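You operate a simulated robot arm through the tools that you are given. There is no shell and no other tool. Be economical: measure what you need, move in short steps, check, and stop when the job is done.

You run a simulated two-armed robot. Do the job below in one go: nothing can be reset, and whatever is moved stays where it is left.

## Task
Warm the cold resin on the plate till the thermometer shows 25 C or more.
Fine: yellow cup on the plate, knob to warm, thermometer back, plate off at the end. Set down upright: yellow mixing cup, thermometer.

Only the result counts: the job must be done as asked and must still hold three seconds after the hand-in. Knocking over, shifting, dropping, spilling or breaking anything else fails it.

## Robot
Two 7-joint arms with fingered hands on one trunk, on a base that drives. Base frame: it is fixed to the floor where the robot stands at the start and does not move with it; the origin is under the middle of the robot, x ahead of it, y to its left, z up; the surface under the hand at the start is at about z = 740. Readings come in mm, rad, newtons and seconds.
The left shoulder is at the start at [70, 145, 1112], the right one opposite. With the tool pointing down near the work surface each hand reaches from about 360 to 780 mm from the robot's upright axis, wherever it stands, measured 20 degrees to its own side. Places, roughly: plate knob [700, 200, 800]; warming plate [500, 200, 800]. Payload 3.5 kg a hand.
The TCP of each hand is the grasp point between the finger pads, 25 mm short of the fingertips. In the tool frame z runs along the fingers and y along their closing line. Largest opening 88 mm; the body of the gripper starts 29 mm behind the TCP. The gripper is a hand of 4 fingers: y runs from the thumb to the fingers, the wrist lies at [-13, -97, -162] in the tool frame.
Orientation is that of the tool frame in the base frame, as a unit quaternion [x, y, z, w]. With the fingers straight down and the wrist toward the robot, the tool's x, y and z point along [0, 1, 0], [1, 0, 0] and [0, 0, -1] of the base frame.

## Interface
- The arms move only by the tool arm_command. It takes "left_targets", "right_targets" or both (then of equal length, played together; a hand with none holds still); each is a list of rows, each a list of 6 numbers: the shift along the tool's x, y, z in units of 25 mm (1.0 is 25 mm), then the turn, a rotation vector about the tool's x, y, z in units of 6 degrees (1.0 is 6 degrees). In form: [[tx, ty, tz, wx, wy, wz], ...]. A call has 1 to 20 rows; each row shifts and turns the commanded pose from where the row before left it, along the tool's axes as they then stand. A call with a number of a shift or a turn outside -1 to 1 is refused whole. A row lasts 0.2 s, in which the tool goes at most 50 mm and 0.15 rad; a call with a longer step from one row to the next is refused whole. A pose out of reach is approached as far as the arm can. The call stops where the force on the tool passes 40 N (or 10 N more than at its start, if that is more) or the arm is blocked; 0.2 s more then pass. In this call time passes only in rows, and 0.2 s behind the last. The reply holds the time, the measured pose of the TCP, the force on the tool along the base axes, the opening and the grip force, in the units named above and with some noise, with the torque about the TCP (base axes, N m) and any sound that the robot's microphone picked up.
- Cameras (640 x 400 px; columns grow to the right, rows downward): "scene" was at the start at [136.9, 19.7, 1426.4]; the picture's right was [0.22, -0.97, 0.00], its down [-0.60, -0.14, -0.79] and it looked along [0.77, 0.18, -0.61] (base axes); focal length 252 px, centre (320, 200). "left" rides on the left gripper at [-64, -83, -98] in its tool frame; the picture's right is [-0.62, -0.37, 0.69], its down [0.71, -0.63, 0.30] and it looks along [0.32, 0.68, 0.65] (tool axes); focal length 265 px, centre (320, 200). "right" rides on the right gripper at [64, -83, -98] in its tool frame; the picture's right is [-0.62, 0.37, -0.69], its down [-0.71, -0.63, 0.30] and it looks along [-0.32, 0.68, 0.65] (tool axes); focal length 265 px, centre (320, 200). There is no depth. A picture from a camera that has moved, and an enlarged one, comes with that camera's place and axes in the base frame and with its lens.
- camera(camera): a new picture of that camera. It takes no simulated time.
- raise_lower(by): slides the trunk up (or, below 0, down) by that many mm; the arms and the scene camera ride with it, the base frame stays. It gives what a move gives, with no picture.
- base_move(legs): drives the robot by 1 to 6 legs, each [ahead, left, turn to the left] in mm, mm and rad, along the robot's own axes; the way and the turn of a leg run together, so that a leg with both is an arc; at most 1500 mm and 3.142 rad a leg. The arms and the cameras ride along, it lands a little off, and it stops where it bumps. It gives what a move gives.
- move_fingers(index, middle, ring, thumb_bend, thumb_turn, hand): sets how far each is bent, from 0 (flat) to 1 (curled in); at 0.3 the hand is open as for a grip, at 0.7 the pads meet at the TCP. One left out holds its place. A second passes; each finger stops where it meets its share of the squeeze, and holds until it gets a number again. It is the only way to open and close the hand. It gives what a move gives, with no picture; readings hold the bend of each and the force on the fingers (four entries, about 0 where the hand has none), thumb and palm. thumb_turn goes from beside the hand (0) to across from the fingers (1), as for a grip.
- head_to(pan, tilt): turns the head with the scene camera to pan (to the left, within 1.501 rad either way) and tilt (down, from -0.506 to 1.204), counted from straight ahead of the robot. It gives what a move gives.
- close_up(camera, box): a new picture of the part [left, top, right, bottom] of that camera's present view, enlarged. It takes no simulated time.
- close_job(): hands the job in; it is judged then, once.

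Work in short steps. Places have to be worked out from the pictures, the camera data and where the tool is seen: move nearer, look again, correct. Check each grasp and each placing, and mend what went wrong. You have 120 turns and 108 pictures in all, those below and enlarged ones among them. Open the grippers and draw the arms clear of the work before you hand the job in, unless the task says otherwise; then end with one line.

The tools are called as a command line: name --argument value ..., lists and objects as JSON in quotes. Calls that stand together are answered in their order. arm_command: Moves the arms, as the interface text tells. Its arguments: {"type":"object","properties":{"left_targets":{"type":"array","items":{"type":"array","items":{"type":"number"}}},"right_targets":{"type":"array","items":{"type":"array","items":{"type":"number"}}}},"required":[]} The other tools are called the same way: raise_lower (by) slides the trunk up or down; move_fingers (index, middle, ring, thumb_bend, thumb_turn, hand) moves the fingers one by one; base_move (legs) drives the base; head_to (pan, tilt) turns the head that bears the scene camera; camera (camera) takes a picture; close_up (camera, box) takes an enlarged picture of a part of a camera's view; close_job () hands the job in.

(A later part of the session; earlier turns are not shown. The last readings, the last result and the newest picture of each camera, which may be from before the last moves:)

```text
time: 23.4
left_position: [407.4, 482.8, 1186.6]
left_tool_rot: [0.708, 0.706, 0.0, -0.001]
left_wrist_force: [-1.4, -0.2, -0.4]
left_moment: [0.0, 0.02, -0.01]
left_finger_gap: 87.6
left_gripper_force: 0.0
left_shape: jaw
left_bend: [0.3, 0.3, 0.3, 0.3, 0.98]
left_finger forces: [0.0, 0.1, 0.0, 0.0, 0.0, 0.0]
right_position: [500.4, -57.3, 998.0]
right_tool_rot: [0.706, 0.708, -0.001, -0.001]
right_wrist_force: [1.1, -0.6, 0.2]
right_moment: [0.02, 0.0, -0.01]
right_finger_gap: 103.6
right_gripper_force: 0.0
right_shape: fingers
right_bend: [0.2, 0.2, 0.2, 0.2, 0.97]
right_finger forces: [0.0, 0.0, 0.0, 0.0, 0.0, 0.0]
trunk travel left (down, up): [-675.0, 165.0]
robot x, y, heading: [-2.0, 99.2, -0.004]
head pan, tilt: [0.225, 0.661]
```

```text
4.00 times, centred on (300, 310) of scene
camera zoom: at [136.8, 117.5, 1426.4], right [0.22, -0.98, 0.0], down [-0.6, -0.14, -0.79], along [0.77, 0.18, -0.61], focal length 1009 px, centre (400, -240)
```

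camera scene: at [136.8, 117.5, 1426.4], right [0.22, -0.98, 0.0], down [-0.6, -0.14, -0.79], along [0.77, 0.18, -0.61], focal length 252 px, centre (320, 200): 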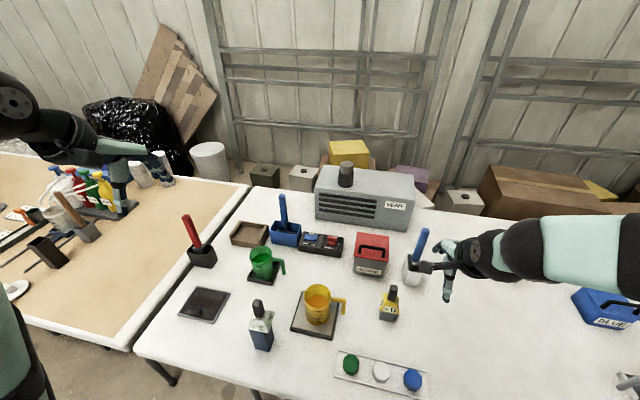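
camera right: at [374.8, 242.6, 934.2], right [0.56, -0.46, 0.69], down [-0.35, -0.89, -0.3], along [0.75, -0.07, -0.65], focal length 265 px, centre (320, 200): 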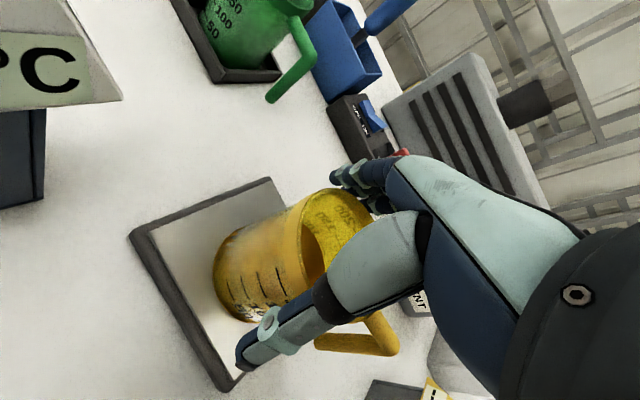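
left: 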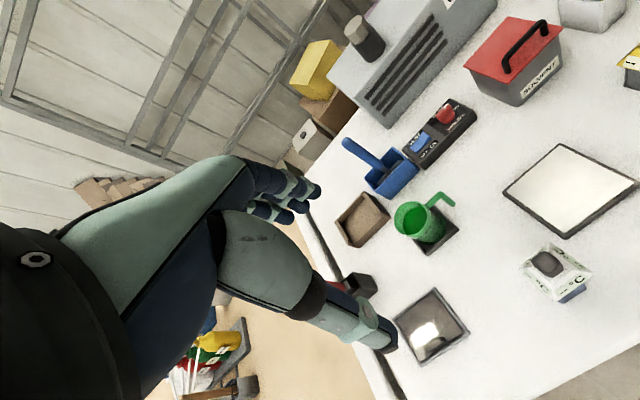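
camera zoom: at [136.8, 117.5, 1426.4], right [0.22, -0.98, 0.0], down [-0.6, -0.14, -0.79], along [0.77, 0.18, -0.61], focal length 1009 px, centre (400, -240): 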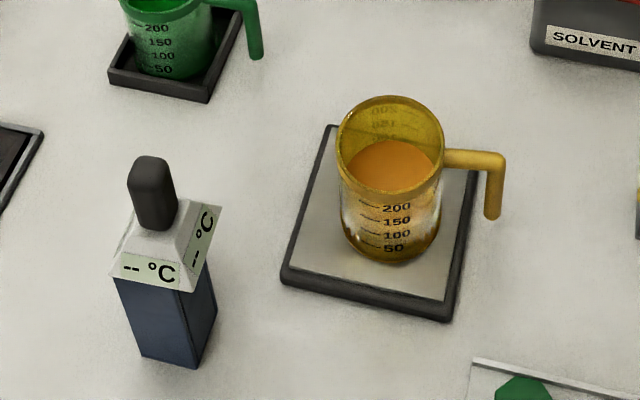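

The cup is upright near the plate's centre. The knob points to OFF (right), WARM lies toward the robot, so it needs a 90° clockwise turn seen from above; I place it at about [730,213,~795]. Bring the left hand above it.

arm_command --left_targets '[[-0.7, 0.8, 0.6, 0, 0, 0], [-0.7, 0.8, 0.6, 0, 0, 0], [-0.7, 0.8, 0.6, 0, 0, 0], [-0.7, 0.8, 0.6, 0, 0, 0], [-0.7, 0.8, 0.6, 0, 0, 0], [-0.7, 0.8, 0.6, 0, 0, 0], [-0.7, 0.8, 0.6, 0, 0, 0], [-0.7, 0.8, 0.6, 0, 0, 0], [-0.7, 0.8, 0.6, 0, 0, 0], [-0.7, 0.8, 0.6, 0, 0, 0], [-0.7, 0.8, 0.6, 0, 0, 0], [-0.7, 0.8, 0.6, 0, 0, 0], [-0.7, 0.8, 0.6, 0, 0, 0], [-0.7, 0.8, 0.6, 0, 0, 0], [-0.7, 0.8, 0.6, 0, 0, 0]]'

camera --camera "left"

camera --camera "scene"

```text
time: 26.6
left_position: [708.5, 221.7, 959.6]
left_tool_rot: [0.707, 0.707, 0.001, 0.0]
left_wrist_force: [-0.3, 0.0, -0.2]
left_moment: [0.0, -0.05, 0.03]
left_finger_gap: 87.6
left_gripper_force: 0.0
left_shape: jaw
left_bend: [0.3, 0.3, 0.3, 0.3, 0.98]
left_finger forces: [0.1, 0.1, 0.1, 0.0, 0.0, 0.0]
right_position: [503.0, -57.7, 997.4]
right_tool_rot: [0.707, 0.707, -0.001, 0.0]
right_wrist_force: [0.2, 0.7, 0.4]
right_moment: [0.02, 0.02, 0.0]
right_finger_gap: 103.3
right_gripper_force: 0.1
right_shape: fingers
right_bend: [0.2, 0.2, 0.2, 0.2, 0.97]
right_finger forces: [0.1, 0.1, 0.0, 0.0, 0.0, 0.0]
trunk travel left (down, up): [-675.0, 165.0]
robot x, y, heading: [-5.0, 99.3, -0.001]
head pan, tilt: [0.225, 0.661]
```

```text
73 pictures are left
camera left: at [625.2, 157.5, 1059.1], right [-0.37, -0.62, -0.69], down [-0.63, 0.71, -0.3], along [0.68, 0.32, -0.65], focal length 265 px, centre (320, 200)
```

left: 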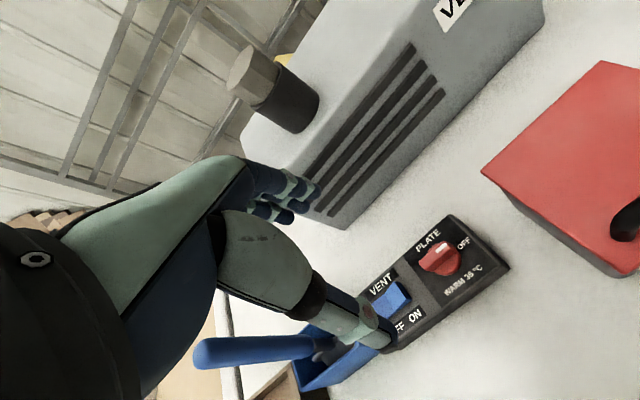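

```text
72 pictures are left
camera scene: at [138.6, 118.3, 1426.3], right [0.22, -0.97, 0.0], down [-0.6, -0.14, -0.79], along [0.77, 0.18, -0.62], focal length 252 px, centre (320, 200)
```

scene: 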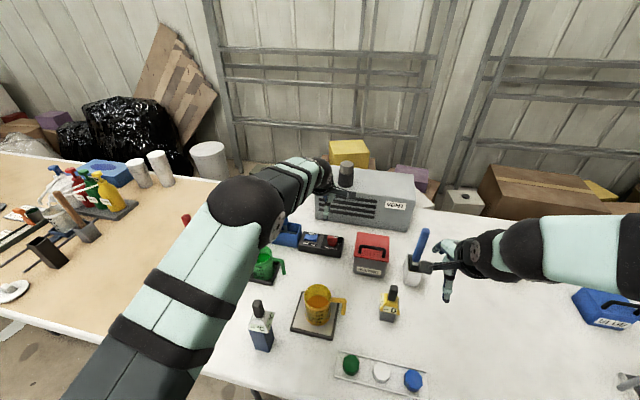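

The left camera shows the panel well. Zoom in on the knob.

close_up --camera "left" --box '[360, 200, 520, 360]'

```text
2.50 times, centred on (440, 280) of left
camera zoom: at [625.2, 157.5, 1059.1], right [-0.37, -0.62, -0.69], down [-0.63, 0.71, -0.3], along [0.68, 0.32, -0.65], focal length 664 px, centre (20, 0)
```

zoom: 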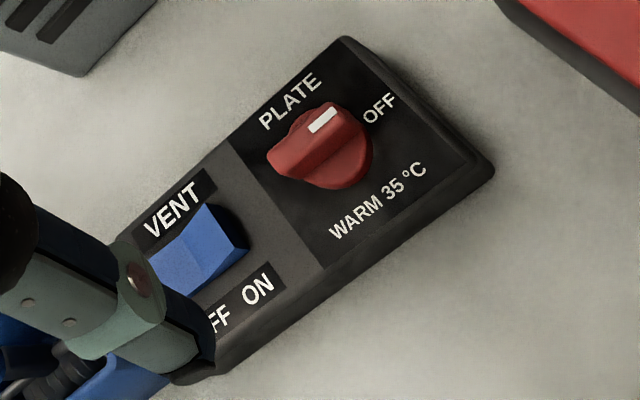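

Combining both views, the knob is at about [720,207] with its bar top near z=805, bar along y. First I rehearse the 90° clockwise wrist turn in the air above it, to check reach.

arm_command --left_targets '[[-0.3, 0.23, 0.8, 0, 0, 0], [-0.29, 0.23, 0.8, 0, 0, 0], [0, 0, 0, 0, 0, 1], [0, 0, 0, 0, 0, 1], [0, 0, 0, 0, 0, 1], [0, 0, 0, 0, 0, 1], [0, 0, 0, 0, 0, 1], [0, 0, 0, 0, 0, 1], [0, 0, 0, 0, 0, 1], [0, 0, 0, 0, 0, 1], [0, 0, 0, 0, 0, 1], [0, 0, 0, 0, 0, 1], [0, 0, 0, 0, 0, 1], [0, 0, 0, 0, 0, 1], [0, 0, 0, 0, 0, 1], [0, 0, 0, 0, 0, 1], [0, 0, 0, 0, 0, 1]]'

camera --camera "left"

camera --camera "scene"

```text
time: 30.1
left_position: [641.2, 190.7, 934.5]
left_tool_rot: [1.0, 0.004, 0.001, -0.001]
left_wrist_force: [-0.6, 0.2, 0.7]
left_moment: [-0.02, -0.02, 0.0]
left_finger_gap: 87.7
left_gripper_force: 0.0
left_shape: jaw
left_bend: [0.3, 0.3, 0.3, 0.3, 0.98]
left_finger forces: [0.0, 0.0, 0.1, 0.0, 0.0, 0.0]
left hand out of reach, approached as far as the arm can: row 11, 12, 14, 15, 16, 17
right_position: [501.3, -56.4, 998.0]
right_tool_rot: [0.706, 0.708, 0.0, 0.0]
right_wrist_force: [-0.2, 0.3, 0.5]
right_moment: [-0.04, -0.04, -0.02]
right_finger_gap: 103.2
right_gripper_force: 0.0
right_shape: fingers
right_bend: [0.2, 0.2, 0.2, 0.2, 0.97]
right_finger forces: [0.0, 0.1, 0.1, 0.1, 0.0, 0.0]
trunk travel left (down, up): [-675.0, 165.0]
robot x, y, heading: [0.4, 99.0, -0.005]
head pan, tilt: [0.225, 0.661]
```

```text
70 pictures are left
camera left: at [575.5, 273.1, 1033.8], right [-0.62, 0.37, -0.69], down [0.71, 0.64, -0.3], along [0.33, -0.68, -0.65], focal length 265 px, centre (320, 200)
```

left: 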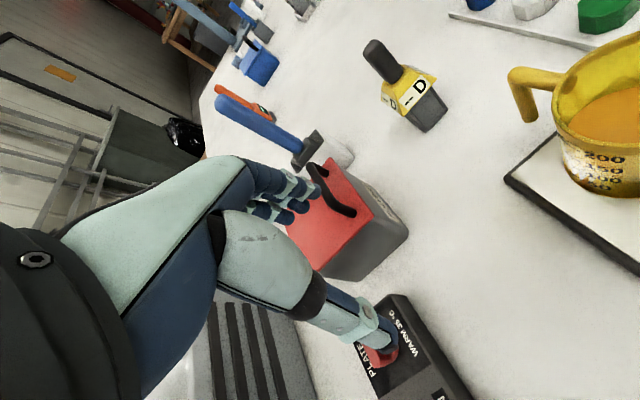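

```text
69 pictures are left
camera scene: at [136.2, 120.0, 1426.4], right [0.22, -0.97, 0.0], down [-0.6, -0.14, -0.79], along [0.77, 0.17, -0.61], focal length 252 px, centre (320, 200)
```

scene: 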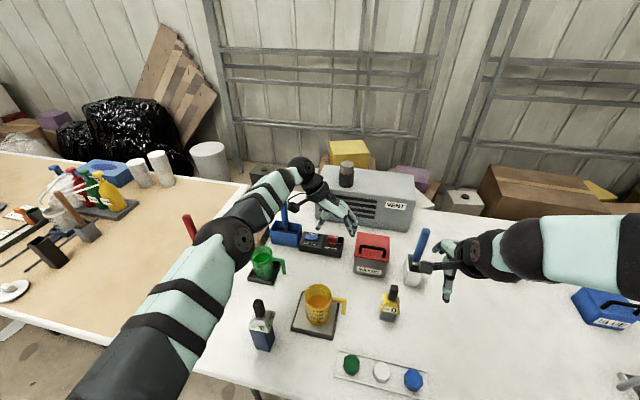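

With the wrist turned, the arm runs out of reach beyond about 50°, so the shoulder must get nearer. I turn the hand back and raise it, and look down to see how much room there is between robot and table.

arm_command --left_targets '[[0, 0, -0.8, 0, 0, -1], [0, 0, -0.8, 0, 0, -1], [0, 0, -0.8, 0, 0, -1], [0, 0, -0.8, 0, 0, -1], [0, 0, -0.8, 0, 0, -1], [0, 0, -0.5, 0, 0, -1], [0, 0, 0, 0, 0, -1], [0, 0, 0, 0, 0, -1], [0, 0, 0, 0, 0, -1], [0, 0, 0, 0, 0, -1], [0, 0, 0, 0, 0, -1], [0, 0, 0, 0, 0, -1], [0, 0, 0, 0, 0, -1], [0, 0, 0, 0, 0, -1], [0, 0, 0, 0, 0, -1]]'

head_to --pan 0.0 --tilt 1.2

camera --camera "scene"

```text
time: 33.4
left_position: [642.4, 189.2, 1048.4]
left_tool_rot: [0.707, 0.707, 0.0, 0.0]
left_wrist_force: [-0.4, -0.7, -0.5]
left_moment: [-0.03, 0.02, 0.02]
left_finger_gap: 87.7
left_gripper_force: 0.1
left_shape: jaw
left_bend: [0.3, 0.3, 0.3, 0.3, 0.98]
left_finger forces: [0.0, 0.0, 0.0, 0.2, 0.0, 0.0]
right_position: [500.8, -57.2, 998.6]
right_tool_rot: [0.707, 0.707, 0.0, 0.0]
right_wrist_force: [0.0, -0.7, 0.0]
right_moment: [0.01, -0.03, 0.04]
right_finger_gap: 103.5
right_gripper_force: 0.1
right_shape: fingers
right_bend: [0.2, 0.2, 0.2, 0.2, 0.97]
right_finger forces: [0.1, 0.0, 0.0, 0.1, 0.0, 0.1]
trunk travel left (down, up): [-675.0, 165.0]
robot x, y, heading: [-0.2, 98.9, -0.001]
head pan, tilt: [0.225, 0.661]
```

```text
time: 34.3
left_position: [642.7, 189.3, 1047.2]
left_tool_rot: [0.708, 0.706, 0.0, 0.0]
left_wrist_force: [0.7, -0.2, 0.0]
left_moment: [0.05, 0.02, 0.01]
left_finger_gap: 87.7
left_gripper_force: 0.1
left_shape: jaw
left_bend: [0.3, 0.3, 0.3, 0.3, 0.98]
left_finger forces: [0.0, 0.0, 0.0, 0.0, 0.1, 0.0]
right_position: [502.0, -57.4, 998.3]
right_tool_rot: [0.706, 0.708, 0.0, 0.0]
right_wrist_force: [-0.8, 0.5, -0.4]
right_moment: [0.01, -0.04, -0.02]
right_finger_gap: 103.4
right_gripper_force: 0.0
right_shape: fingers
right_bend: [0.2, 0.2, 0.2, 0.2, 0.97]
right_finger forces: [0.0, 0.0, 0.1, 0.0, 0.0, 0.0]
trunk travel left (down, up): [-675.0, 165.0]
robot x, y, heading: [3.5, 100.3, -0.002]
head pan, tilt: [0.0, 1.201]
```

```text
68 pictures are left
camera scene: at [108.8, 99.4, 1387.2], right [0.0, -1.0, 0.0], down [-0.93, 0.0, -0.36], along [0.36, 0.0, -0.93], focal length 252 px, centre (320, 200)
```

scene: 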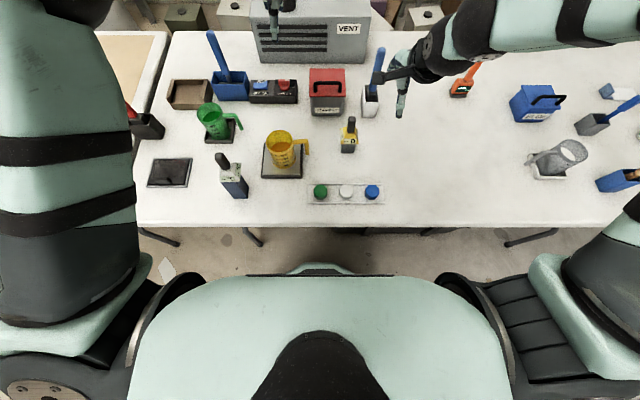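

There is roughly 100 mm between trunk and table edge. I drive 60 ahead and 50 left and turn 0.35 rad right, which brings the left shoulder closer to the knob; both hands are high and clear.

base_move --legs '[[60, 50, 0], [0, 0, -0.35]]'

head_to --pan 0.6 --tilt 0.75

camera --camera "scene"

```text
time: 36.5
left_position: [694.8, 13.5, 1047.7]
left_tool_rot: [0.82, 0.573, 0.0, 0.0]
left_wrist_force: [0.2, 0.7, 0.8]
left_moment: [-0.02, 0.0, -0.05]
left_finger_gap: 87.7
left_gripper_force: 0.0
left_shape: jaw
left_bend: [0.3, 0.3, 0.3, 0.3, 0.98]
left_finger forces: [0.0, 0.1, 0.0, 0.0, 0.1, 0.0]
right_position: [478.2, -170.0, 998.4]
right_tool_rot: [0.819, 0.573, -0.001, 0.0]
right_wrist_force: [1.1, -0.3, 0.7]
right_moment: [0.02, -0.01, 0.0]
right_finger_gap: 103.3
right_gripper_force: 0.0
right_shape: fingers
right_bend: [0.2, 0.2, 0.2, 0.2, 0.97]
right_finger forces: [0.0, 0.0, 0.0, 0.0, 0.0, 0.1]
trunk travel left (down, up): [-675.0, 165.0]
robot x, y, heading: [64.5, 144.9, -0.355]
head pan, tilt: [0.0, 1.201]
```

```text
time: 37.5
left_position: [694.8, 14.2, 1046.8]
left_tool_rot: [0.82, 0.573, 0.0, 0.0]
left_wrist_force: [-0.6, -1.1, 0.7]
left_moment: [0.01, -0.02, 0.0]
left_finger_gap: 87.8
left_gripper_force: 0.1
left_shape: jaw
left_bend: [0.3, 0.3, 0.3, 0.3, 0.98]
left_finger forces: [0.0, 0.0, 0.0, 0.0, 0.0, 0.0]
right_position: [478.1, -169.3, 997.6]
right_tool_rot: [0.819, 0.574, -0.001, 0.0]
right_wrist_force: [1.3, -0.7, 0.1]
right_moment: [-0.01, -0.01, 0.03]
right_finger_gap: 103.2
right_gripper_force: 0.1
right_shape: fingers
right_bend: [0.2, 0.2, 0.2, 0.2, 0.97]
right_finger forces: [0.1, 0.0, 0.0, 0.1, 0.0, 0.0]
trunk travel left (down, up): [-675.0, 165.0]
robot x, y, heading: [61.5, 147.7, -0.353]
head pan, tilt: [0.6, 0.75]
```

```text
67 pictures are left
camera scene: at [190.0, 152.6, 1418.8], right [0.25, -0.97, 0.0], down [-0.66, -0.17, -0.73], along [0.71, 0.18, -0.68], focal length 252 px, centre (320, 200)
```

scene: 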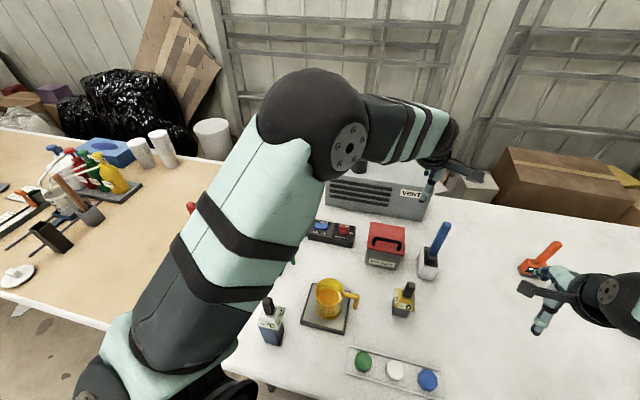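

Now move the left hand over the knob and align it with the bar (hand yaw about 5° clockwise).

arm_command --left_targets '[[0.95, -0.2125, 0.4, 0, 0, 0], [0.95, -0.2125, 0.4, 0, 0, 0], [0.95, -0.2125, 0.5, 0, 0, 0], [0.95, -0.2125, 0.5, 0, 0, 0], [0.95, -0.2125, 0.6, 0, 0, 0], [0.95, -0.2125, 0.6, 0, 0, 0], [0.95, -0.2125, 0.6, 0, 0, 0], [0.95, -0.2125, 0.7, 0, 0, 0], [0, 0, 0, 0, 0, -0.83], [0, 0, 0, 0, 0, -0.83], [0, 0, 0, 0, 0, -0.83]]'

camera --camera "left"

camera --camera "scene"

```text
time: 39.9
left_position: [720.2, 206.8, 939.2]
left_tool_rot: [0.738, 0.675, 0.001, -0.001]
left_wrist_force: [-0.4, -0.4, -0.1]
left_moment: [0.02, 0.02, 0.03]
left_finger_gap: 87.6
left_gripper_force: 0.1
left_shape: jaw
left_bend: [0.3, 0.3, 0.3, 0.3, 0.98]
left_finger forces: [0.1, 0.1, 0.0, 0.0, 0.0, 0.0]
right_position: [477.0, -170.1, 998.3]
right_tool_rot: [0.818, 0.575, 0.0, 0.0]
right_wrist_force: [0.6, -0.8, -0.6]
right_moment: [0.0, 0.01, -0.01]
right_finger_gap: 103.3
right_gripper_force: 0.1
right_shape: fingers
right_bend: [0.2, 0.2, 0.2, 0.2, 0.97]
right_finger forces: [0.1, 0.0, 0.1, 0.0, 0.0, 0.0]
trunk travel left (down, up): [-675.0, 165.0]
robot x, y, heading: [61.3, 145.7, -0.352]
head pan, tilt: [0.6, 0.75]
```

```text
66 pictures are left
camera left: at [630.8, 150.4, 1038.8], right [-0.42, -0.58, -0.69], down [-0.56, 0.77, -0.3], along [0.71, 0.26, -0.65], focal length 265 px, centre (320, 200)
```

left: 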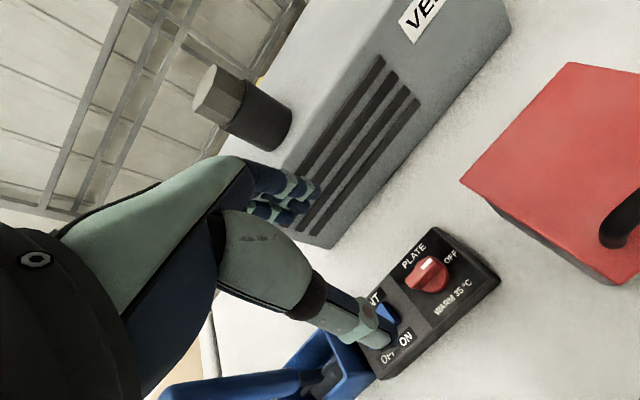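

```text
65 pictures are left
camera scene: at [190.2, 152.5, 1418.8], right [0.25, -0.97, 0.0], down [-0.66, -0.17, -0.73], along [0.71, 0.18, -0.68], focal length 252 px, centre (320, 200)
```

scene: 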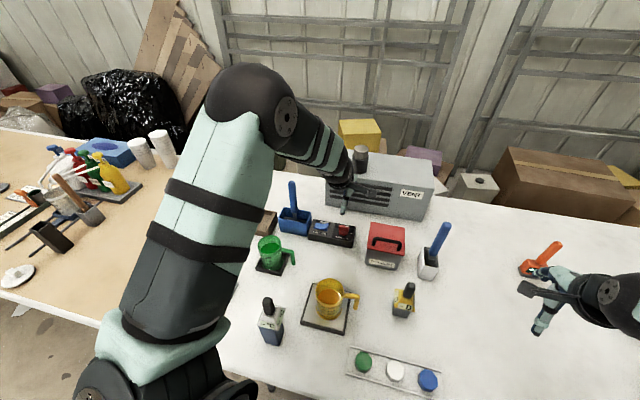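

Rehearse the turn again at this height from the new base position.

arm_command --left_targets '[[0, 0, 0, 0, 0, 1], [0, 0, 0, 0, 0, 1], [0, 0, 0, 0, 0, 1], [0, 0, 0, 0, 0, 1], [0, 0, 0, 0, 0, 1], [0, 0, 0, 0, 0, 1], [0, 0, 0, 0, 0, 1], [0, 0, 0, 0, 0, 1], [0, 0, 0, 0, 0, 1], [0, 0, 0, 0, 0, 1], [0, 0, 0, 0, 0, 1], [0, 0, 0, 0, 0, 1], [0, 0, 0, 0, 0, 1], [0, 0, 0, 0, 0, 1], [0, 0, 0, 0, 0, 1]]'

camera --camera "scene"

camera --camera "left"

```text
time: 43.0
left_position: [721.2, 206.4, 939.5]
left_tool_rot: [0.999, -0.046, -0.001, -0.001]
left_wrist_force: [0.4, -0.3, 0.3]
left_moment: [0.02, 0.02, -0.01]
left_finger_gap: 87.8
left_gripper_force: 0.1
left_shape: jaw
left_bend: [0.3, 0.3, 0.3, 0.3, 0.98]
left_finger forces: [0.1, 0.0, 0.0, 0.0, 0.0, 0.0]
right_position: [477.9, -169.1, 997.7]
right_tool_rot: [0.819, 0.573, -0.001, 0.0]
right_wrist_force: [-0.7, 0.3, 0.1]
right_moment: [0.01, -0.05, 0.0]
right_finger_gap: 103.3
right_gripper_force: 0.0
right_shape: fingers
right_bend: [0.2, 0.2, 0.2, 0.2, 0.97]
right_finger forces: [0.1, 0.0, 0.0, 0.0, 0.1, 0.0]
trunk travel left (down, up): [-675.0, 165.0]
robot x, y, heading: [56.5, 153.5, -0.351]
head pan, tilt: [0.6, 0.75]
```

```text
64 pictures are left
camera scene: at [190.8, 152.9, 1418.8], right [0.25, -0.97, 0.0], down [-0.66, -0.17, -0.73], along [0.71, 0.18, -0.68], focal length 252 px, centre (320, 200)
```

scene: 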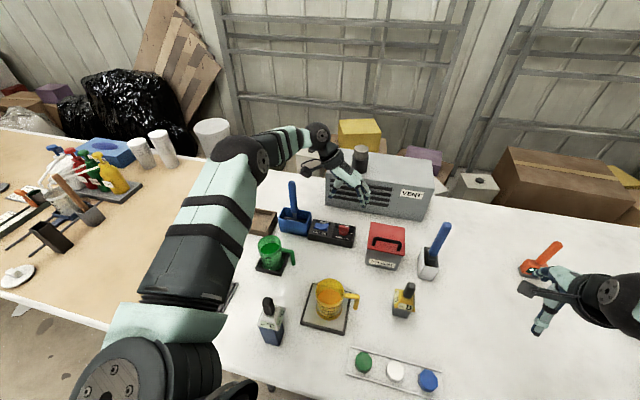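

```text
63 pictures are left
camera left: at [664.1, 296.4, 1038.5], right [-0.58, 0.42, -0.69], down [0.77, 0.56, -0.3], along [0.26, -0.71, -0.65], focal length 265 px, centre (320, 200)
```

left: 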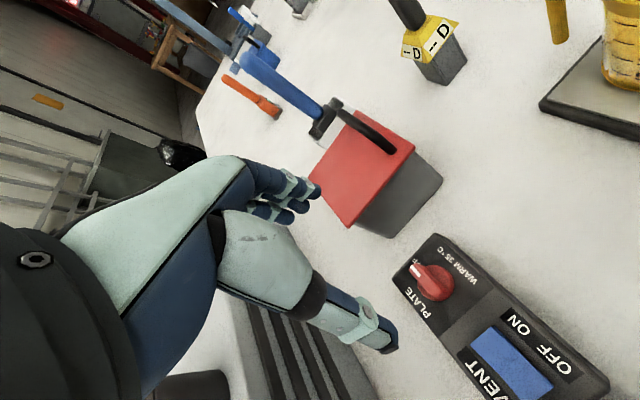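

The full turn is reachable here. The two views agree on the knob at about [723,207]. Rotate back to bar alignment, half close the fingers and descend to z≈850 for a check.

arm_command --left_targets '[[0, 0, 0, 0, 0, -1], [0, 0, 0, 0, 0, -1], [0, 0, 0, 0, 0, -1], [0, 0, 0, 0, 0, -1], [0, 0, 0, 0, 0, -1], [0, 0, 0, 0, 0, -1], [0, 0, 0, 0, 0, -1], [0, 0, 0, 0, 0, -1], [0, 0, 0, 0, 0, -1], [0, 0, 0, 0, 0, -1], [0, 0, 0, 0, 0, -1], [0, 0, 0, 0, 0, -1], [0, 0, 0, 0, 0, -1], [0, 0, 0, 0, 0, -1], [0, 0, 0, 0, 0, -1], [0, 0.1, 0.8, 0, 0, 0], [0, 0, 0.8, 0, 0, 0], [0, 0, 0.8, 0, 0, 0], [0, 0, 0.8, 0, 0, 0]]'

move_fingers --hand "left" --index 0.5 --middle 0.5 --ring 0.5 --thumb_bend 0.5 --thumb_turn 1

camera --camera "left"

close_up --camera "scene" --box '[290, 180, 390, 260]'

```text
time: 47.0
left_position: [722.6, 206.3, 859.1]
left_tool_rot: [0.738, 0.675, 0.0, -0.001]
left_wrist_force: [-0.4, -0.3, 0.3]
left_moment: [-0.01, 0.0, 0.0]
left_finger_gap: 87.7
left_gripper_force: 0.0
left_shape: jaw
left_bend: [0.3, 0.3, 0.3, 0.3, 0.98]
left_finger forces: [0.0, 0.1, 0.0, 0.0, 0.0, 0.0]
right_position: [478.3, -169.6, 998.1]
right_tool_rot: [0.819, 0.574, 0.0, 0.0]
right_wrist_force: [0.5, 0.6, 1.0]
right_moment: [-0.02, 0.01, 0.0]
right_finger_gap: 103.2
right_gripper_force: 0.1
right_shape: fingers
right_bend: [0.2, 0.2, 0.2, 0.2, 0.97]
right_finger forces: [0.1, 0.0, 0.0, 0.0, 0.0, 0.0]
trunk travel left (down, up): [-675.0, 165.0]
robot x, y, heading: [60.6, 145.2, -0.349]
head pan, tilt: [0.6, 0.75]
```

```text
time: 48.0
left_position: [722.9, 206.7, 860.6]
left_tool_rot: [0.738, 0.674, 0.0, 0.0]
left_wrist_force: [0.2, 0.4, -0.4]
left_moment: [0.0, 0.02, 0.0]
left_finger_gap: 41.7
left_gripper_force: 0.0
left_shape: fingers
left_bend: [0.5, 0.5, 0.5, 0.5, 1.0]
left_finger forces: [0.0, 0.0, 0.0, 0.1, 0.0, 0.1]
right_position: [477.8, -169.5, 997.6]
right_tool_rot: [0.819, 0.574, 0.001, 0.0]
right_wrist_force: [0.4, -0.9, -0.7]
right_moment: [-0.02, -0.02, 0.0]
right_finger_gap: 103.2
right_gripper_force: 0.1
right_shape: fingers
right_bend: [0.2, 0.2, 0.2, 0.2, 0.97]
right_finger forces: [0.0, 0.0, 0.0, 0.0, 0.0, 0.0]
trunk travel left (down, up): [-675.0, 165.0]
robot x, y, heading: [61.8, 150.3, -0.349]
head pan, tilt: [0.6, 0.75]
```

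```text
62 pictures are left
camera left: at [633.0, 149.9, 959.1], right [-0.42, -0.58, -0.69], down [-0.56, 0.77, -0.3], along [0.71, 0.26, -0.65], focal length 265 px, centre (320, 200)
```

left: 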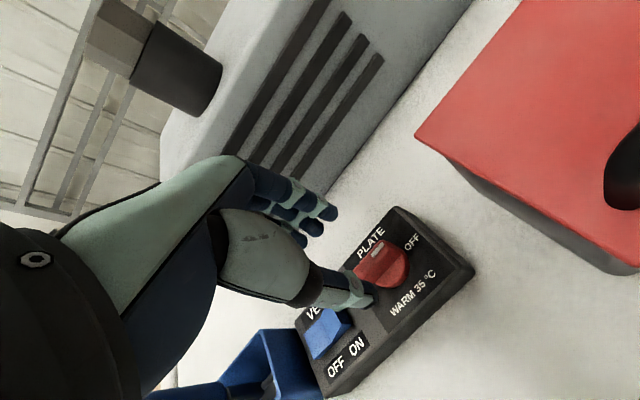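

```text
5.00 times, centred on (340, 220) of scene
camera zoom: at [190.1, 152.7, 1418.9], right [0.25, -0.97, 0.0], down [-0.66, -0.17, -0.73], along [0.71, 0.18, -0.68], focal length 1261 px, centre (220, 100)
```

zoom: 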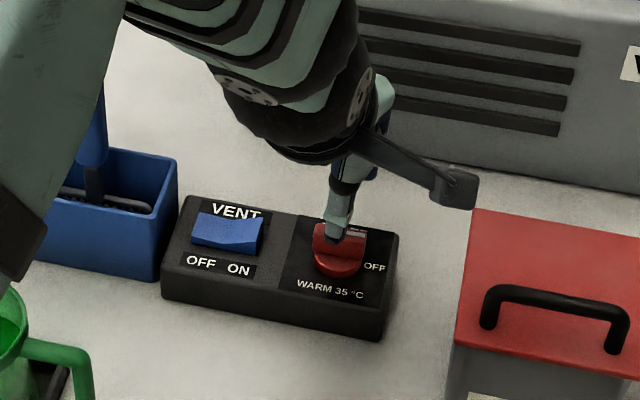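

Hand is aligned over the knob (estimate [725,206]). Lower 35 mm to TCP z≈825 and look.

arm_command --left_targets '[[0, 0.08, 0.5, 0, 0, 0], [0, 0, 0.5, 0, 0, 0], [0, 0, 0.4, 0, 0, 0]]'

camera --camera "left"

close_up --camera "scene" --box '[310, 190, 390, 250]'

```text
time: 48.9
left_position: [724.8, 206.0, 824.8]
left_tool_rot: [0.738, 0.674, 0.0, 0.0]
left_wrist_force: [-1.0, -0.6, -0.2]
left_moment: [0.0, 0.01, -0.04]
left_finger_gap: 41.8
left_gripper_force: 0.1
left_shape: fingers
left_bend: [0.5, 0.5, 0.5, 0.5, 1.0]
left_finger forces: [0.0, 0.0, 0.1, 0.0, 0.0, 0.1]
right_position: [478.0, -169.1, 997.6]
right_tool_rot: [0.819, 0.573, 0.0, 0.0]
right_wrist_force: [0.4, 0.9, 0.4]
right_moment: [-0.02, 0.03, 0.05]
right_finger_gap: 103.3
right_gripper_force: 0.0
right_shape: fingers
right_bend: [0.2, 0.2, 0.2, 0.2, 0.97]
right_finger forces: [0.0, 0.0, 0.1, 0.1, 0.0, 0.1]
trunk travel left (down, up): [-675.0, 165.0]
robot x, y, heading: [61.5, 145.5, -0.353]
head pan, tilt: [0.6, 0.75]
```

```text
60 pictures are left
camera left: at [635.2, 149.7, 923.3], right [-0.42, -0.58, -0.69], down [-0.56, 0.77, -0.3], along [0.71, 0.26, -0.65], focal length 265 px, centre (320, 200)
```

left: 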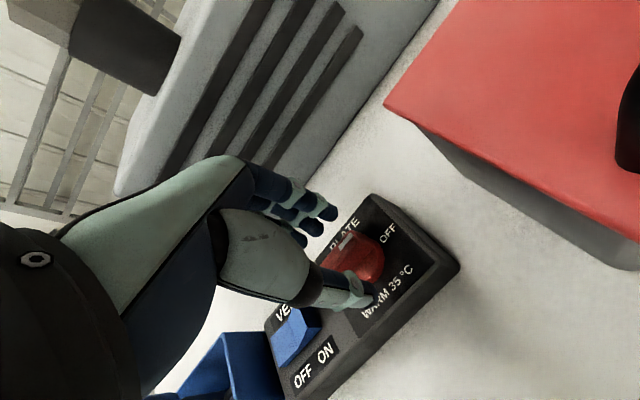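

```text
6.67 times, centred on (350, 220) of scene
camera zoom: at [190.2, 152.7, 1418.9], right [0.25, -0.97, 0.0], down [-0.66, -0.17, -0.73], along [0.71, 0.18, -0.68], focal length 1682 px, centre (120, 67)
```

zoom: 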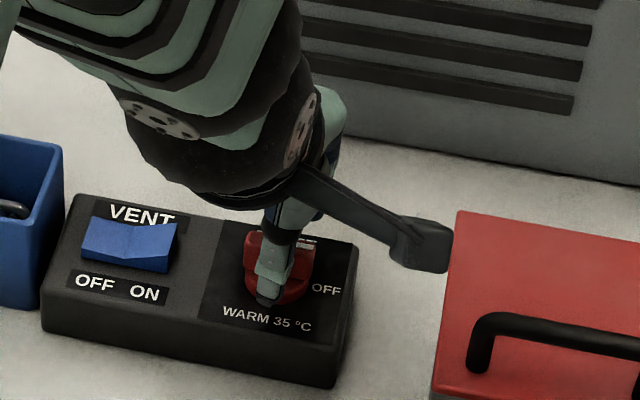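

Thumb in front, fingers behind the bar. Lower 12 mm more and close.

arm_command --left_targets '[[0, 0, 0.25, 0, 0, 0], [0, 0, 0.23, 0, 0, 0]]'

move_fingers --hand "left" --index 0.7 --middle 0.7 --ring 0.7 --thumb_bend 0.7

camera --camera "left"

close_up --camera "scene" --box '[310, 190, 390, 250]'

```text
time: 49.5
left_position: [725.5, 205.7, 812.5]
left_tool_rot: [0.738, 0.675, 0.0, 0.0]
left_wrist_force: [-0.3, 0.7, -0.2]
left_moment: [0.0, -0.01, 0.02]
left_finger_gap: 42.0
left_gripper_force: 0.1
left_shape: fingers
left_bend: [0.5, 0.5, 0.5, 0.5, 1.0]
left_finger forces: [0.0, 0.0, 0.0, 0.0, 0.0, 0.0]
right_position: [476.6, -169.3, 997.6]
right_tool_rot: [0.819, 0.574, 0.0, 0.0]
right_wrist_force: [-0.2, -0.3, -0.6]
right_moment: [-0.01, 0.0, 0.04]
right_finger_gap: 103.3
right_gripper_force: 0.0
right_shape: fingers
right_bend: [0.2, 0.2, 0.2, 0.2, 0.97]
right_finger forces: [0.0, 0.0, 0.0, 0.0, 0.0, 0.0]
trunk travel left (down, up): [-675.0, 165.0]
robot x, y, heading: [62.1, 146.2, -0.354]
head pan, tilt: [0.6, 0.75]
```

```text
time: 50.5
left_position: [724.9, 207.9, 812.0]
left_tool_rot: [0.739, 0.674, 0.0, 0.0]
left_wrist_force: [2.8, -0.1, -0.8]
left_moment: [-0.03, -0.06, 0.0]
left_finger_gap: 6.3
left_gripper_force: 3.9
left_shape: fingers
left_bend: [0.66, 0.68, 0.69, 0.67, 1.0]
left_finger forces: [2.7, 2.3, 0.9, 0.0, 2.4, 0.1]
right_position: [477.5, -169.3, 998.8]
right_tool_rot: [0.819, 0.574, 0.0, 0.0]
right_wrist_force: [-0.8, 0.1, -0.7]
right_moment: [0.02, 0.02, 0.02]
right_finger_gap: 103.2
right_gripper_force: 0.0
right_shape: fingers
right_bend: [0.2, 0.2, 0.2, 0.2, 0.97]
right_finger forces: [0.0, 0.1, 0.1, 0.1, 0.0, 0.0]
trunk travel left (down, up): [-675.0, 165.0]
robot x, y, heading: [59.6, 149.2, -0.35]
head pan, tilt: [0.6, 0.75]
```

```text
58 pictures are left
camera left: at [636.1, 150.0, 911.2], right [-0.42, -0.58, -0.69], down [-0.56, 0.77, -0.3], along [0.71, 0.26, -0.65], focal length 265 px, centre (320, 200)
```

left: 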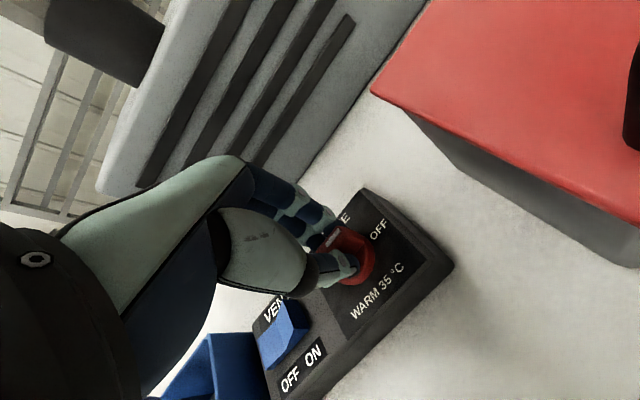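

```text
6.67 times, centred on (350, 220) of scene
camera zoom: at [190.8, 152.6, 1418.8], right [0.25, -0.97, 0.0], down [-0.66, -0.17, -0.73], along [0.71, 0.18, -0.68], focal length 1682 px, centre (120, 67)
```

zoom: 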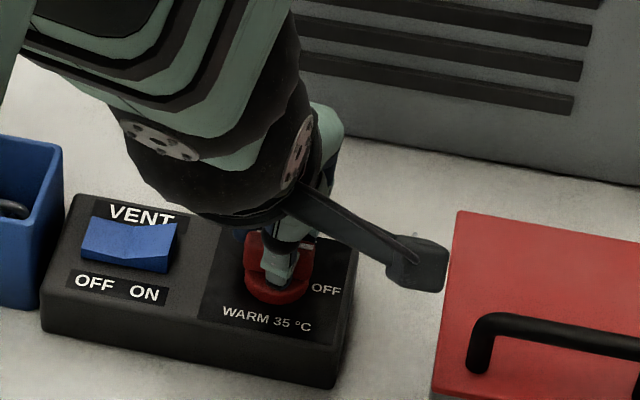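

The fingers hold the bar. Tighten the grip and turn clockwise about 84°.

move_fingers --hand "left" --index 0.8 --middle 0.8 --ring 0.8 --thumb_bend 0.8

arm_command --left_targets '[[0, 0, 0, 0, 0, 1], [0, 0, 0, 0, 0, 1], [0, 0, 0, 0, 0, 1], [0, 0, 0, 0, 0, 1], [0, 0, 0, 0, 0, 1], [0, 0, 0, 0, 0, 1], [0, 0, 0, 0, 0, 1], [0, 0, 0, 0, 0, 1], [0, 0, 0, 0, 0, 1], [0, 0, 0, 0, 0, 1], [0, 0, 0, 0, 0, 1], [0, 0, 0, 0, 0, 1], [0, 0, 0, 0, 0, 1], [0, 0, 0, 0, 0, 1]]'

camera --camera "left"

close_up --camera "scene" --box '[290, 180, 410, 270]'

```text
time: 51.5
left_position: [728.3, 205.9, 810.6]
left_tool_rot: [0.738, 0.675, -0.001, 0.0]
left_wrist_force: [11.6, 2.5, -7.0]
left_moment: [-0.08, -0.09, -0.19]
left_finger_gap: 4.1
left_gripper_force: 20.4
left_shape: fingers
left_bend: [0.73, 0.73, 0.73, 0.69, 1.0]
left_finger forces: [8.2, 8.7, 9.8, 0.0, 14.3, 0.0]
right_position: [480.3, -168.3, 996.5]
right_tool_rot: [0.819, 0.574, -0.002, -0.002]
right_wrist_force: [0.3, -0.5, 0.1]
right_moment: [0.0, 0.0, -0.01]
right_finger_gap: 103.3
right_gripper_force: 0.1
right_shape: fingers
right_bend: [0.2, 0.2, 0.2, 0.2, 0.97]
right_finger forces: [0.0, 0.0, 0.0, 0.0, 0.0, 0.0]
trunk travel left (down, up): [-675.0, 165.0]
robot x, y, heading: [61.2, 146.7, -0.354]
head pan, tilt: [0.6, 0.75]
```

```text
time: 54.5
left_position: [725.2, 206.5, 812.4]
left_tool_rot: [1.0, 0.006, -0.002, 0.0]
left_wrist_force: [3.3, -1.3, -8.5]
left_moment: [0.01, -0.04, 0.0]
left_finger_gap: 5.0
left_gripper_force: 16.2
left_shape: fingers
left_bend: [0.73, 0.74, 0.76, 0.69, 0.99]
left_finger forces: [9.4, 5.7, 2.4, 0.1, 14.7, 0.0]
right_position: [479.4, -169.8, 997.6]
right_tool_rot: [0.819, 0.573, -0.001, 0.0]
right_wrist_force: [0.2, -0.4, -0.4]
right_moment: [-0.03, -0.03, 0.0]
right_finger_gap: 103.3
right_gripper_force: 0.0
right_shape: fingers
right_bend: [0.2, 0.2, 0.2, 0.2, 0.97]
right_finger forces: [0.0, 0.0, 0.1, 0.0, 0.0, 0.0]
trunk travel left (down, up): [-675.0, 165.0]
robot x, y, heading: [61.2, 152.0, -0.353]
head pan, tilt: [0.6, 0.75]
```

```text
56 pictures are left
camera left: at [660.1, 289.1, 910.8], right [-0.63, 0.36, -0.69], down [0.71, 0.64, -0.31], along [0.33, -0.68, -0.65], focal length 265 px, centre (320, 200)
```

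left: 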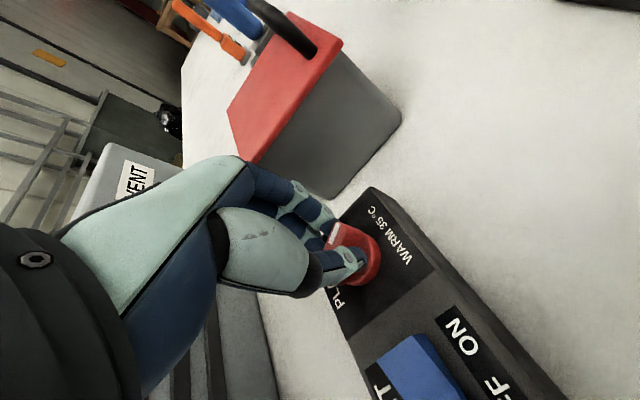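

```text
4.44 times, centred on (350, 225) of scene
camera zoom: at [192.6, 152.7, 1418.6], right [0.25, -0.97, 0.0], down [-0.66, -0.17, -0.73], along [0.71, 0.18, -0.68], focal length 1121 px, centre (187, 89)
```

zoom: 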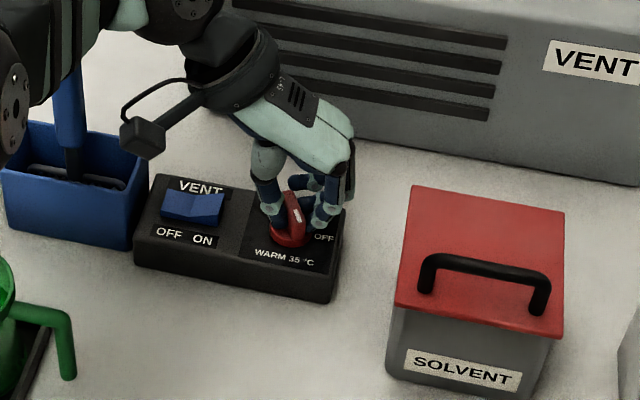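

The knob followed and its bar now points toward WARM. Open the fingers and lift off, then check.

move_fingers --hand "left" --index 0.5 --middle 0.5 --ring 0.5 --thumb_bend 0.5

arm_command --left_targets '[[0, 0, -0.5, 0, 0, 0], [0, 0, -0.8, 0, 0, 0], [0, 0, -0.8, 0, 0, 0], [0, 0, -0.8, 0, 0, 0], [0, 0, -0.8, 0, 0, 0]]'

camera --camera "left"

close_up --camera "scene" --box '[230, 160, 410, 280]'

```text
time: 55.5
left_position: [724.4, 207.6, 813.3]
left_tool_rot: [1.0, 0.007, 0.0, 0.0]
left_wrist_force: [-0.3, 1.0, 0.5]
left_moment: [0.04, -0.01, 0.03]
left_finger_gap: 41.1
left_gripper_force: 0.0
left_shape: fingers
left_bend: [0.5, 0.5, 0.5, 0.5, 1.0]
left_finger forces: [0.2, 0.0, 0.0, 0.1, 0.0, 0.0]
right_position: [477.2, -169.6, 997.9]
right_tool_rot: [0.819, 0.573, 0.001, -0.001]
right_wrist_force: [0.0, 1.3, 0.1]
right_moment: [0.01, 0.02, 0.01]
right_finger_gap: 103.3
right_gripper_force: 0.1
right_shape: fingers
right_bend: [0.2, 0.2, 0.2, 0.2, 0.97]
right_finger forces: [0.0, 0.1, 0.1, 0.1, 0.0, 0.0]
trunk travel left (down, up): [-675.0, 165.0]
robot x, y, heading: [61.9, 148.1, -0.351]
head pan, tilt: [0.6, 0.75]
```

```text
time: 56.6
left_position: [724.1, 205.8, 905.8]
left_tool_rot: [1.0, 0.007, -0.001, 0.001]
left_wrist_force: [-0.8, 0.1, 0.6]
left_moment: [0.03, 0.0, 0.02]
left_finger_gap: 40.9
left_gripper_force: 0.0
left_shape: fingers
left_bend: [0.5, 0.5, 0.5, 0.5, 1.0]
left_finger forces: [0.0, 0.1, 0.1, 0.1, 0.1, 0.0]
right_position: [477.3, -169.9, 999.0]
right_tool_rot: [0.818, 0.575, 0.0, 0.0]
right_wrist_force: [-0.5, 0.3, 0.8]
right_moment: [-0.01, 0.0, 0.0]
right_finger_gap: 103.5
right_gripper_force: 0.1
right_shape: fingers
right_bend: [0.2, 0.2, 0.2, 0.2, 0.97]
right_finger forces: [0.1, 0.0, 0.0, 0.0, 0.0, 0.0]
trunk travel left (down, up): [-675.0, 165.0]
robot x, y, heading: [62.7, 151.0, -0.353]
head pan, tilt: [0.6, 0.75]
```

```text
54 pictures are left
camera left: at [657.9, 289.1, 1005.1], right [-0.62, 0.36, -0.69], down [0.71, 0.64, -0.3], along [0.33, -0.68, -0.65], focal length 265 px, centre (320, 200)
```

left: 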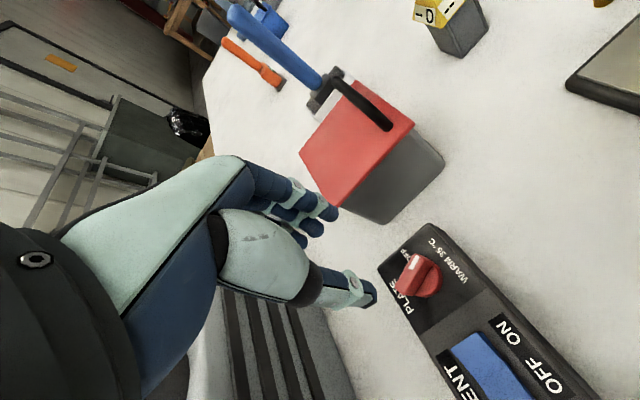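

```text
3.33 times, centred on (320, 220) of scene
camera zoom: at [189.5, 152.6, 1418.9], right [0.25, -0.97, 0.0], down [-0.66, -0.17, -0.73], along [0.71, 0.18, -0.68], focal length 841 px, centre (320, 133)
```

zoom: 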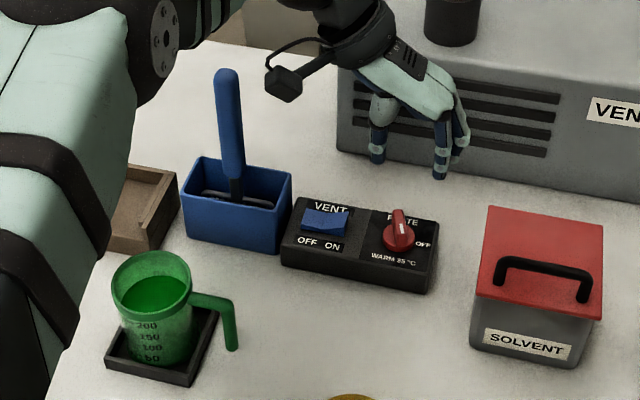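

Zoom on the knob to see which end bears the white pointer.

close_up --camera "left" --box '[370, 210, 490, 330]'

close_up --camera "scene" --box '[320, 205, 370, 245]'

```text
3.33 times, centred on (430, 270) of left
camera zoom: at [657.9, 289.1, 1005.1], right [-0.62, 0.36, -0.69], down [0.71, 0.64, -0.3], along [0.33, -0.68, -0.65], focal length 885 px, centre (-47, -33)
```

zoom: 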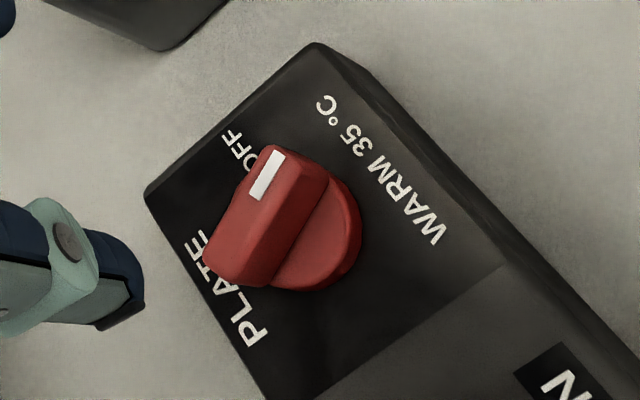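

```text
10.00 times, centred on (345, 225) of scene
camera zoom: at [189.5, 152.6, 1418.9], right [0.25, -0.97, 0.0], down [-0.66, -0.17, -0.73], along [0.71, 0.18, -0.68], focal length 2522 px, centre (70, -50)
```

zoom: 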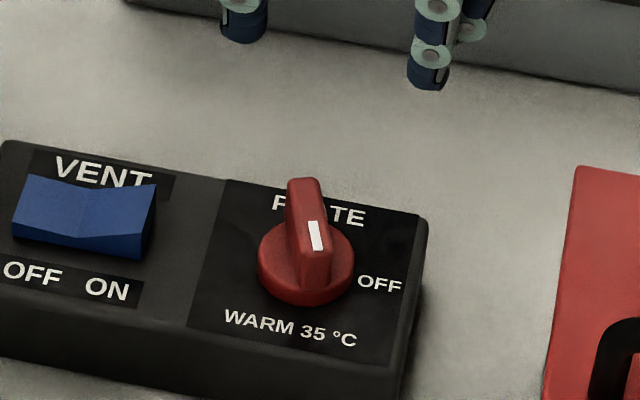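

The pointer is about 20° short of WARM. I regrip with the hand aligned to the bar (~70°) and turn it further.

arm_command --left_targets '[[0, 0, 0.5, 0, 0, -1], [0, 0, 0.8, 0, 0, -1], [0, 0, 0.8, 0, 0, -1], [0, 0, 0.8, 0, 0, 0], [0, 0, 0.5, 0, 0, 0], [0, 0, 0.33, 0, 0, 0]]'

move_fingers --hand "left" --index 0.8 --middle 0.8 --ring 0.8 --thumb_bend 0.8

arm_command --left_targets '[[0, 0, 0, 0, 0, 1], [0, 0, 0, 0, 0, 1], [0, 0, 0, 0, 0, 1], [0, 0, 0, 0, 0, 1], [0, 0, 0, 0, 0, 1]]'

close_up --camera "scene" --box '[310, 190, 390, 250]'

```text
time: 58.0
left_position: [724.6, 208.2, 813.1]
left_tool_rot: [0.987, 0.163, 0.0, 0.0]
left_wrist_force: [-0.3, 0.7, 0.0]
left_moment: [-0.03, -0.02, 0.01]
left_finger_gap: 41.0
left_gripper_force: 0.2
left_shape: fingers
left_bend: [0.5, 0.5, 0.5, 0.5, 1.0]
left_finger forces: [0.0, 0.0, 0.0, 0.0, 0.0, 0.0]
right_position: [477.3, -169.5, 997.8]
right_tool_rot: [0.819, 0.574, 0.0, -0.001]
right_wrist_force: [-0.1, -1.1, 0.4]
right_moment: [-0.03, -0.01, 0.02]
right_finger_gap: 103.2
right_gripper_force: 0.1
right_shape: fingers
right_bend: [0.2, 0.2, 0.2, 0.2, 0.97]
right_finger forces: [0.0, 0.1, 0.0, 0.0, 0.0, 0.0]
trunk travel left (down, up): [-675.0, 165.0]
robot x, y, heading: [63.1, 150.9, -0.347]
head pan, tilt: [0.6, 0.75]
```

```text
time: 59.0
left_position: [725.4, 207.2, 812.0]
left_tool_rot: [0.987, 0.163, 0.0, 0.0]
left_wrist_force: [2.1, -0.4, -7.8]
left_moment: [0.04, -0.02, 0.0]
left_finger_gap: 3.9
left_gripper_force: 15.0
left_shape: fingers
left_bend: [0.74, 0.73, 0.8, 0.67, 1.0]
left_finger forces: [8.7, 7.4, 0.0, 0.0, 14.2, 0.0]
right_position: [479.2, -170.0, 997.1]
right_tool_rot: [0.819, 0.574, -0.001, -0.002]
right_wrist_force: [-0.9, 0.5, -0.4]
right_moment: [0.0, 0.02, 0.0]
right_finger_gap: 103.5
right_gripper_force: 0.1
right_shape: fingers
right_bend: [0.2, 0.2, 0.2, 0.2, 0.97]
right_finger forces: [0.1, 0.0, 0.0, 0.0, 0.1, 0.0]
trunk travel left (down, up): [-675.0, 165.0]
robot x, y, heading: [56.3, 149.0, -0.35]
head pan, tilt: [0.6, 0.75]
```

```text
time: 60.2
left_position: [724.3, 206.8, 811.3]
left_tool_rot: [0.995, -0.098, -0.001, -0.001]
left_wrist_force: [-0.6, -0.2, -6.8]
left_moment: [0.03, 0.03, -0.03]
left_finger_gap: 4.1
left_gripper_force: 14.7
left_shape: fingers
left_bend: [0.74, 0.73, 0.8, 0.68, 1.0]
left_finger forces: [8.2, 6.6, 0.0, 0.0, 14.1, 0.1]
right_position: [478.2, -170.9, 997.3]
right_tool_rot: [0.819, 0.573, 0.0, 0.0]
right_wrist_force: [0.5, 0.9, -0.3]
right_moment: [0.0, -0.01, 0.01]
right_finger_gap: 103.2
right_gripper_force: 0.2
right_shape: fingers
right_bend: [0.2, 0.2, 0.2, 0.2, 0.97]
right_finger forces: [0.1, 0.0, 0.0, 0.1, 0.1, 0.0]
trunk travel left (down, up): [-675.0, 165.0]
robot x, y, heading: [61.3, 146.8, -0.349]
head pan, tilt: [0.6, 0.75]
```

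```text
6.67 times, centred on (350, 220) of scene
camera zoom: at [191.4, 152.5, 1418.7], right [0.25, -0.97, 0.0], down [-0.66, -0.17, -0.73], along [0.71, 0.18, -0.68], focal length 1682 px, centre (120, 67)
```

zoom: 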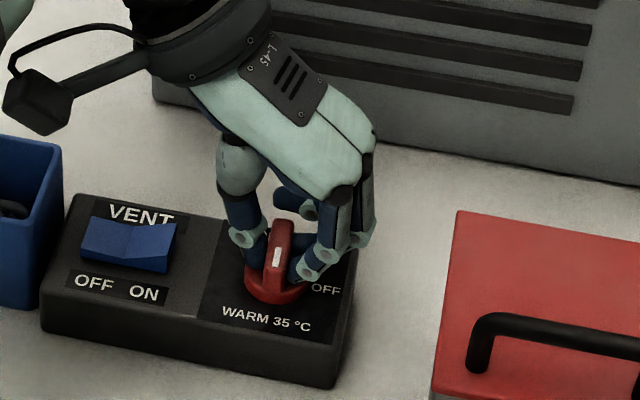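

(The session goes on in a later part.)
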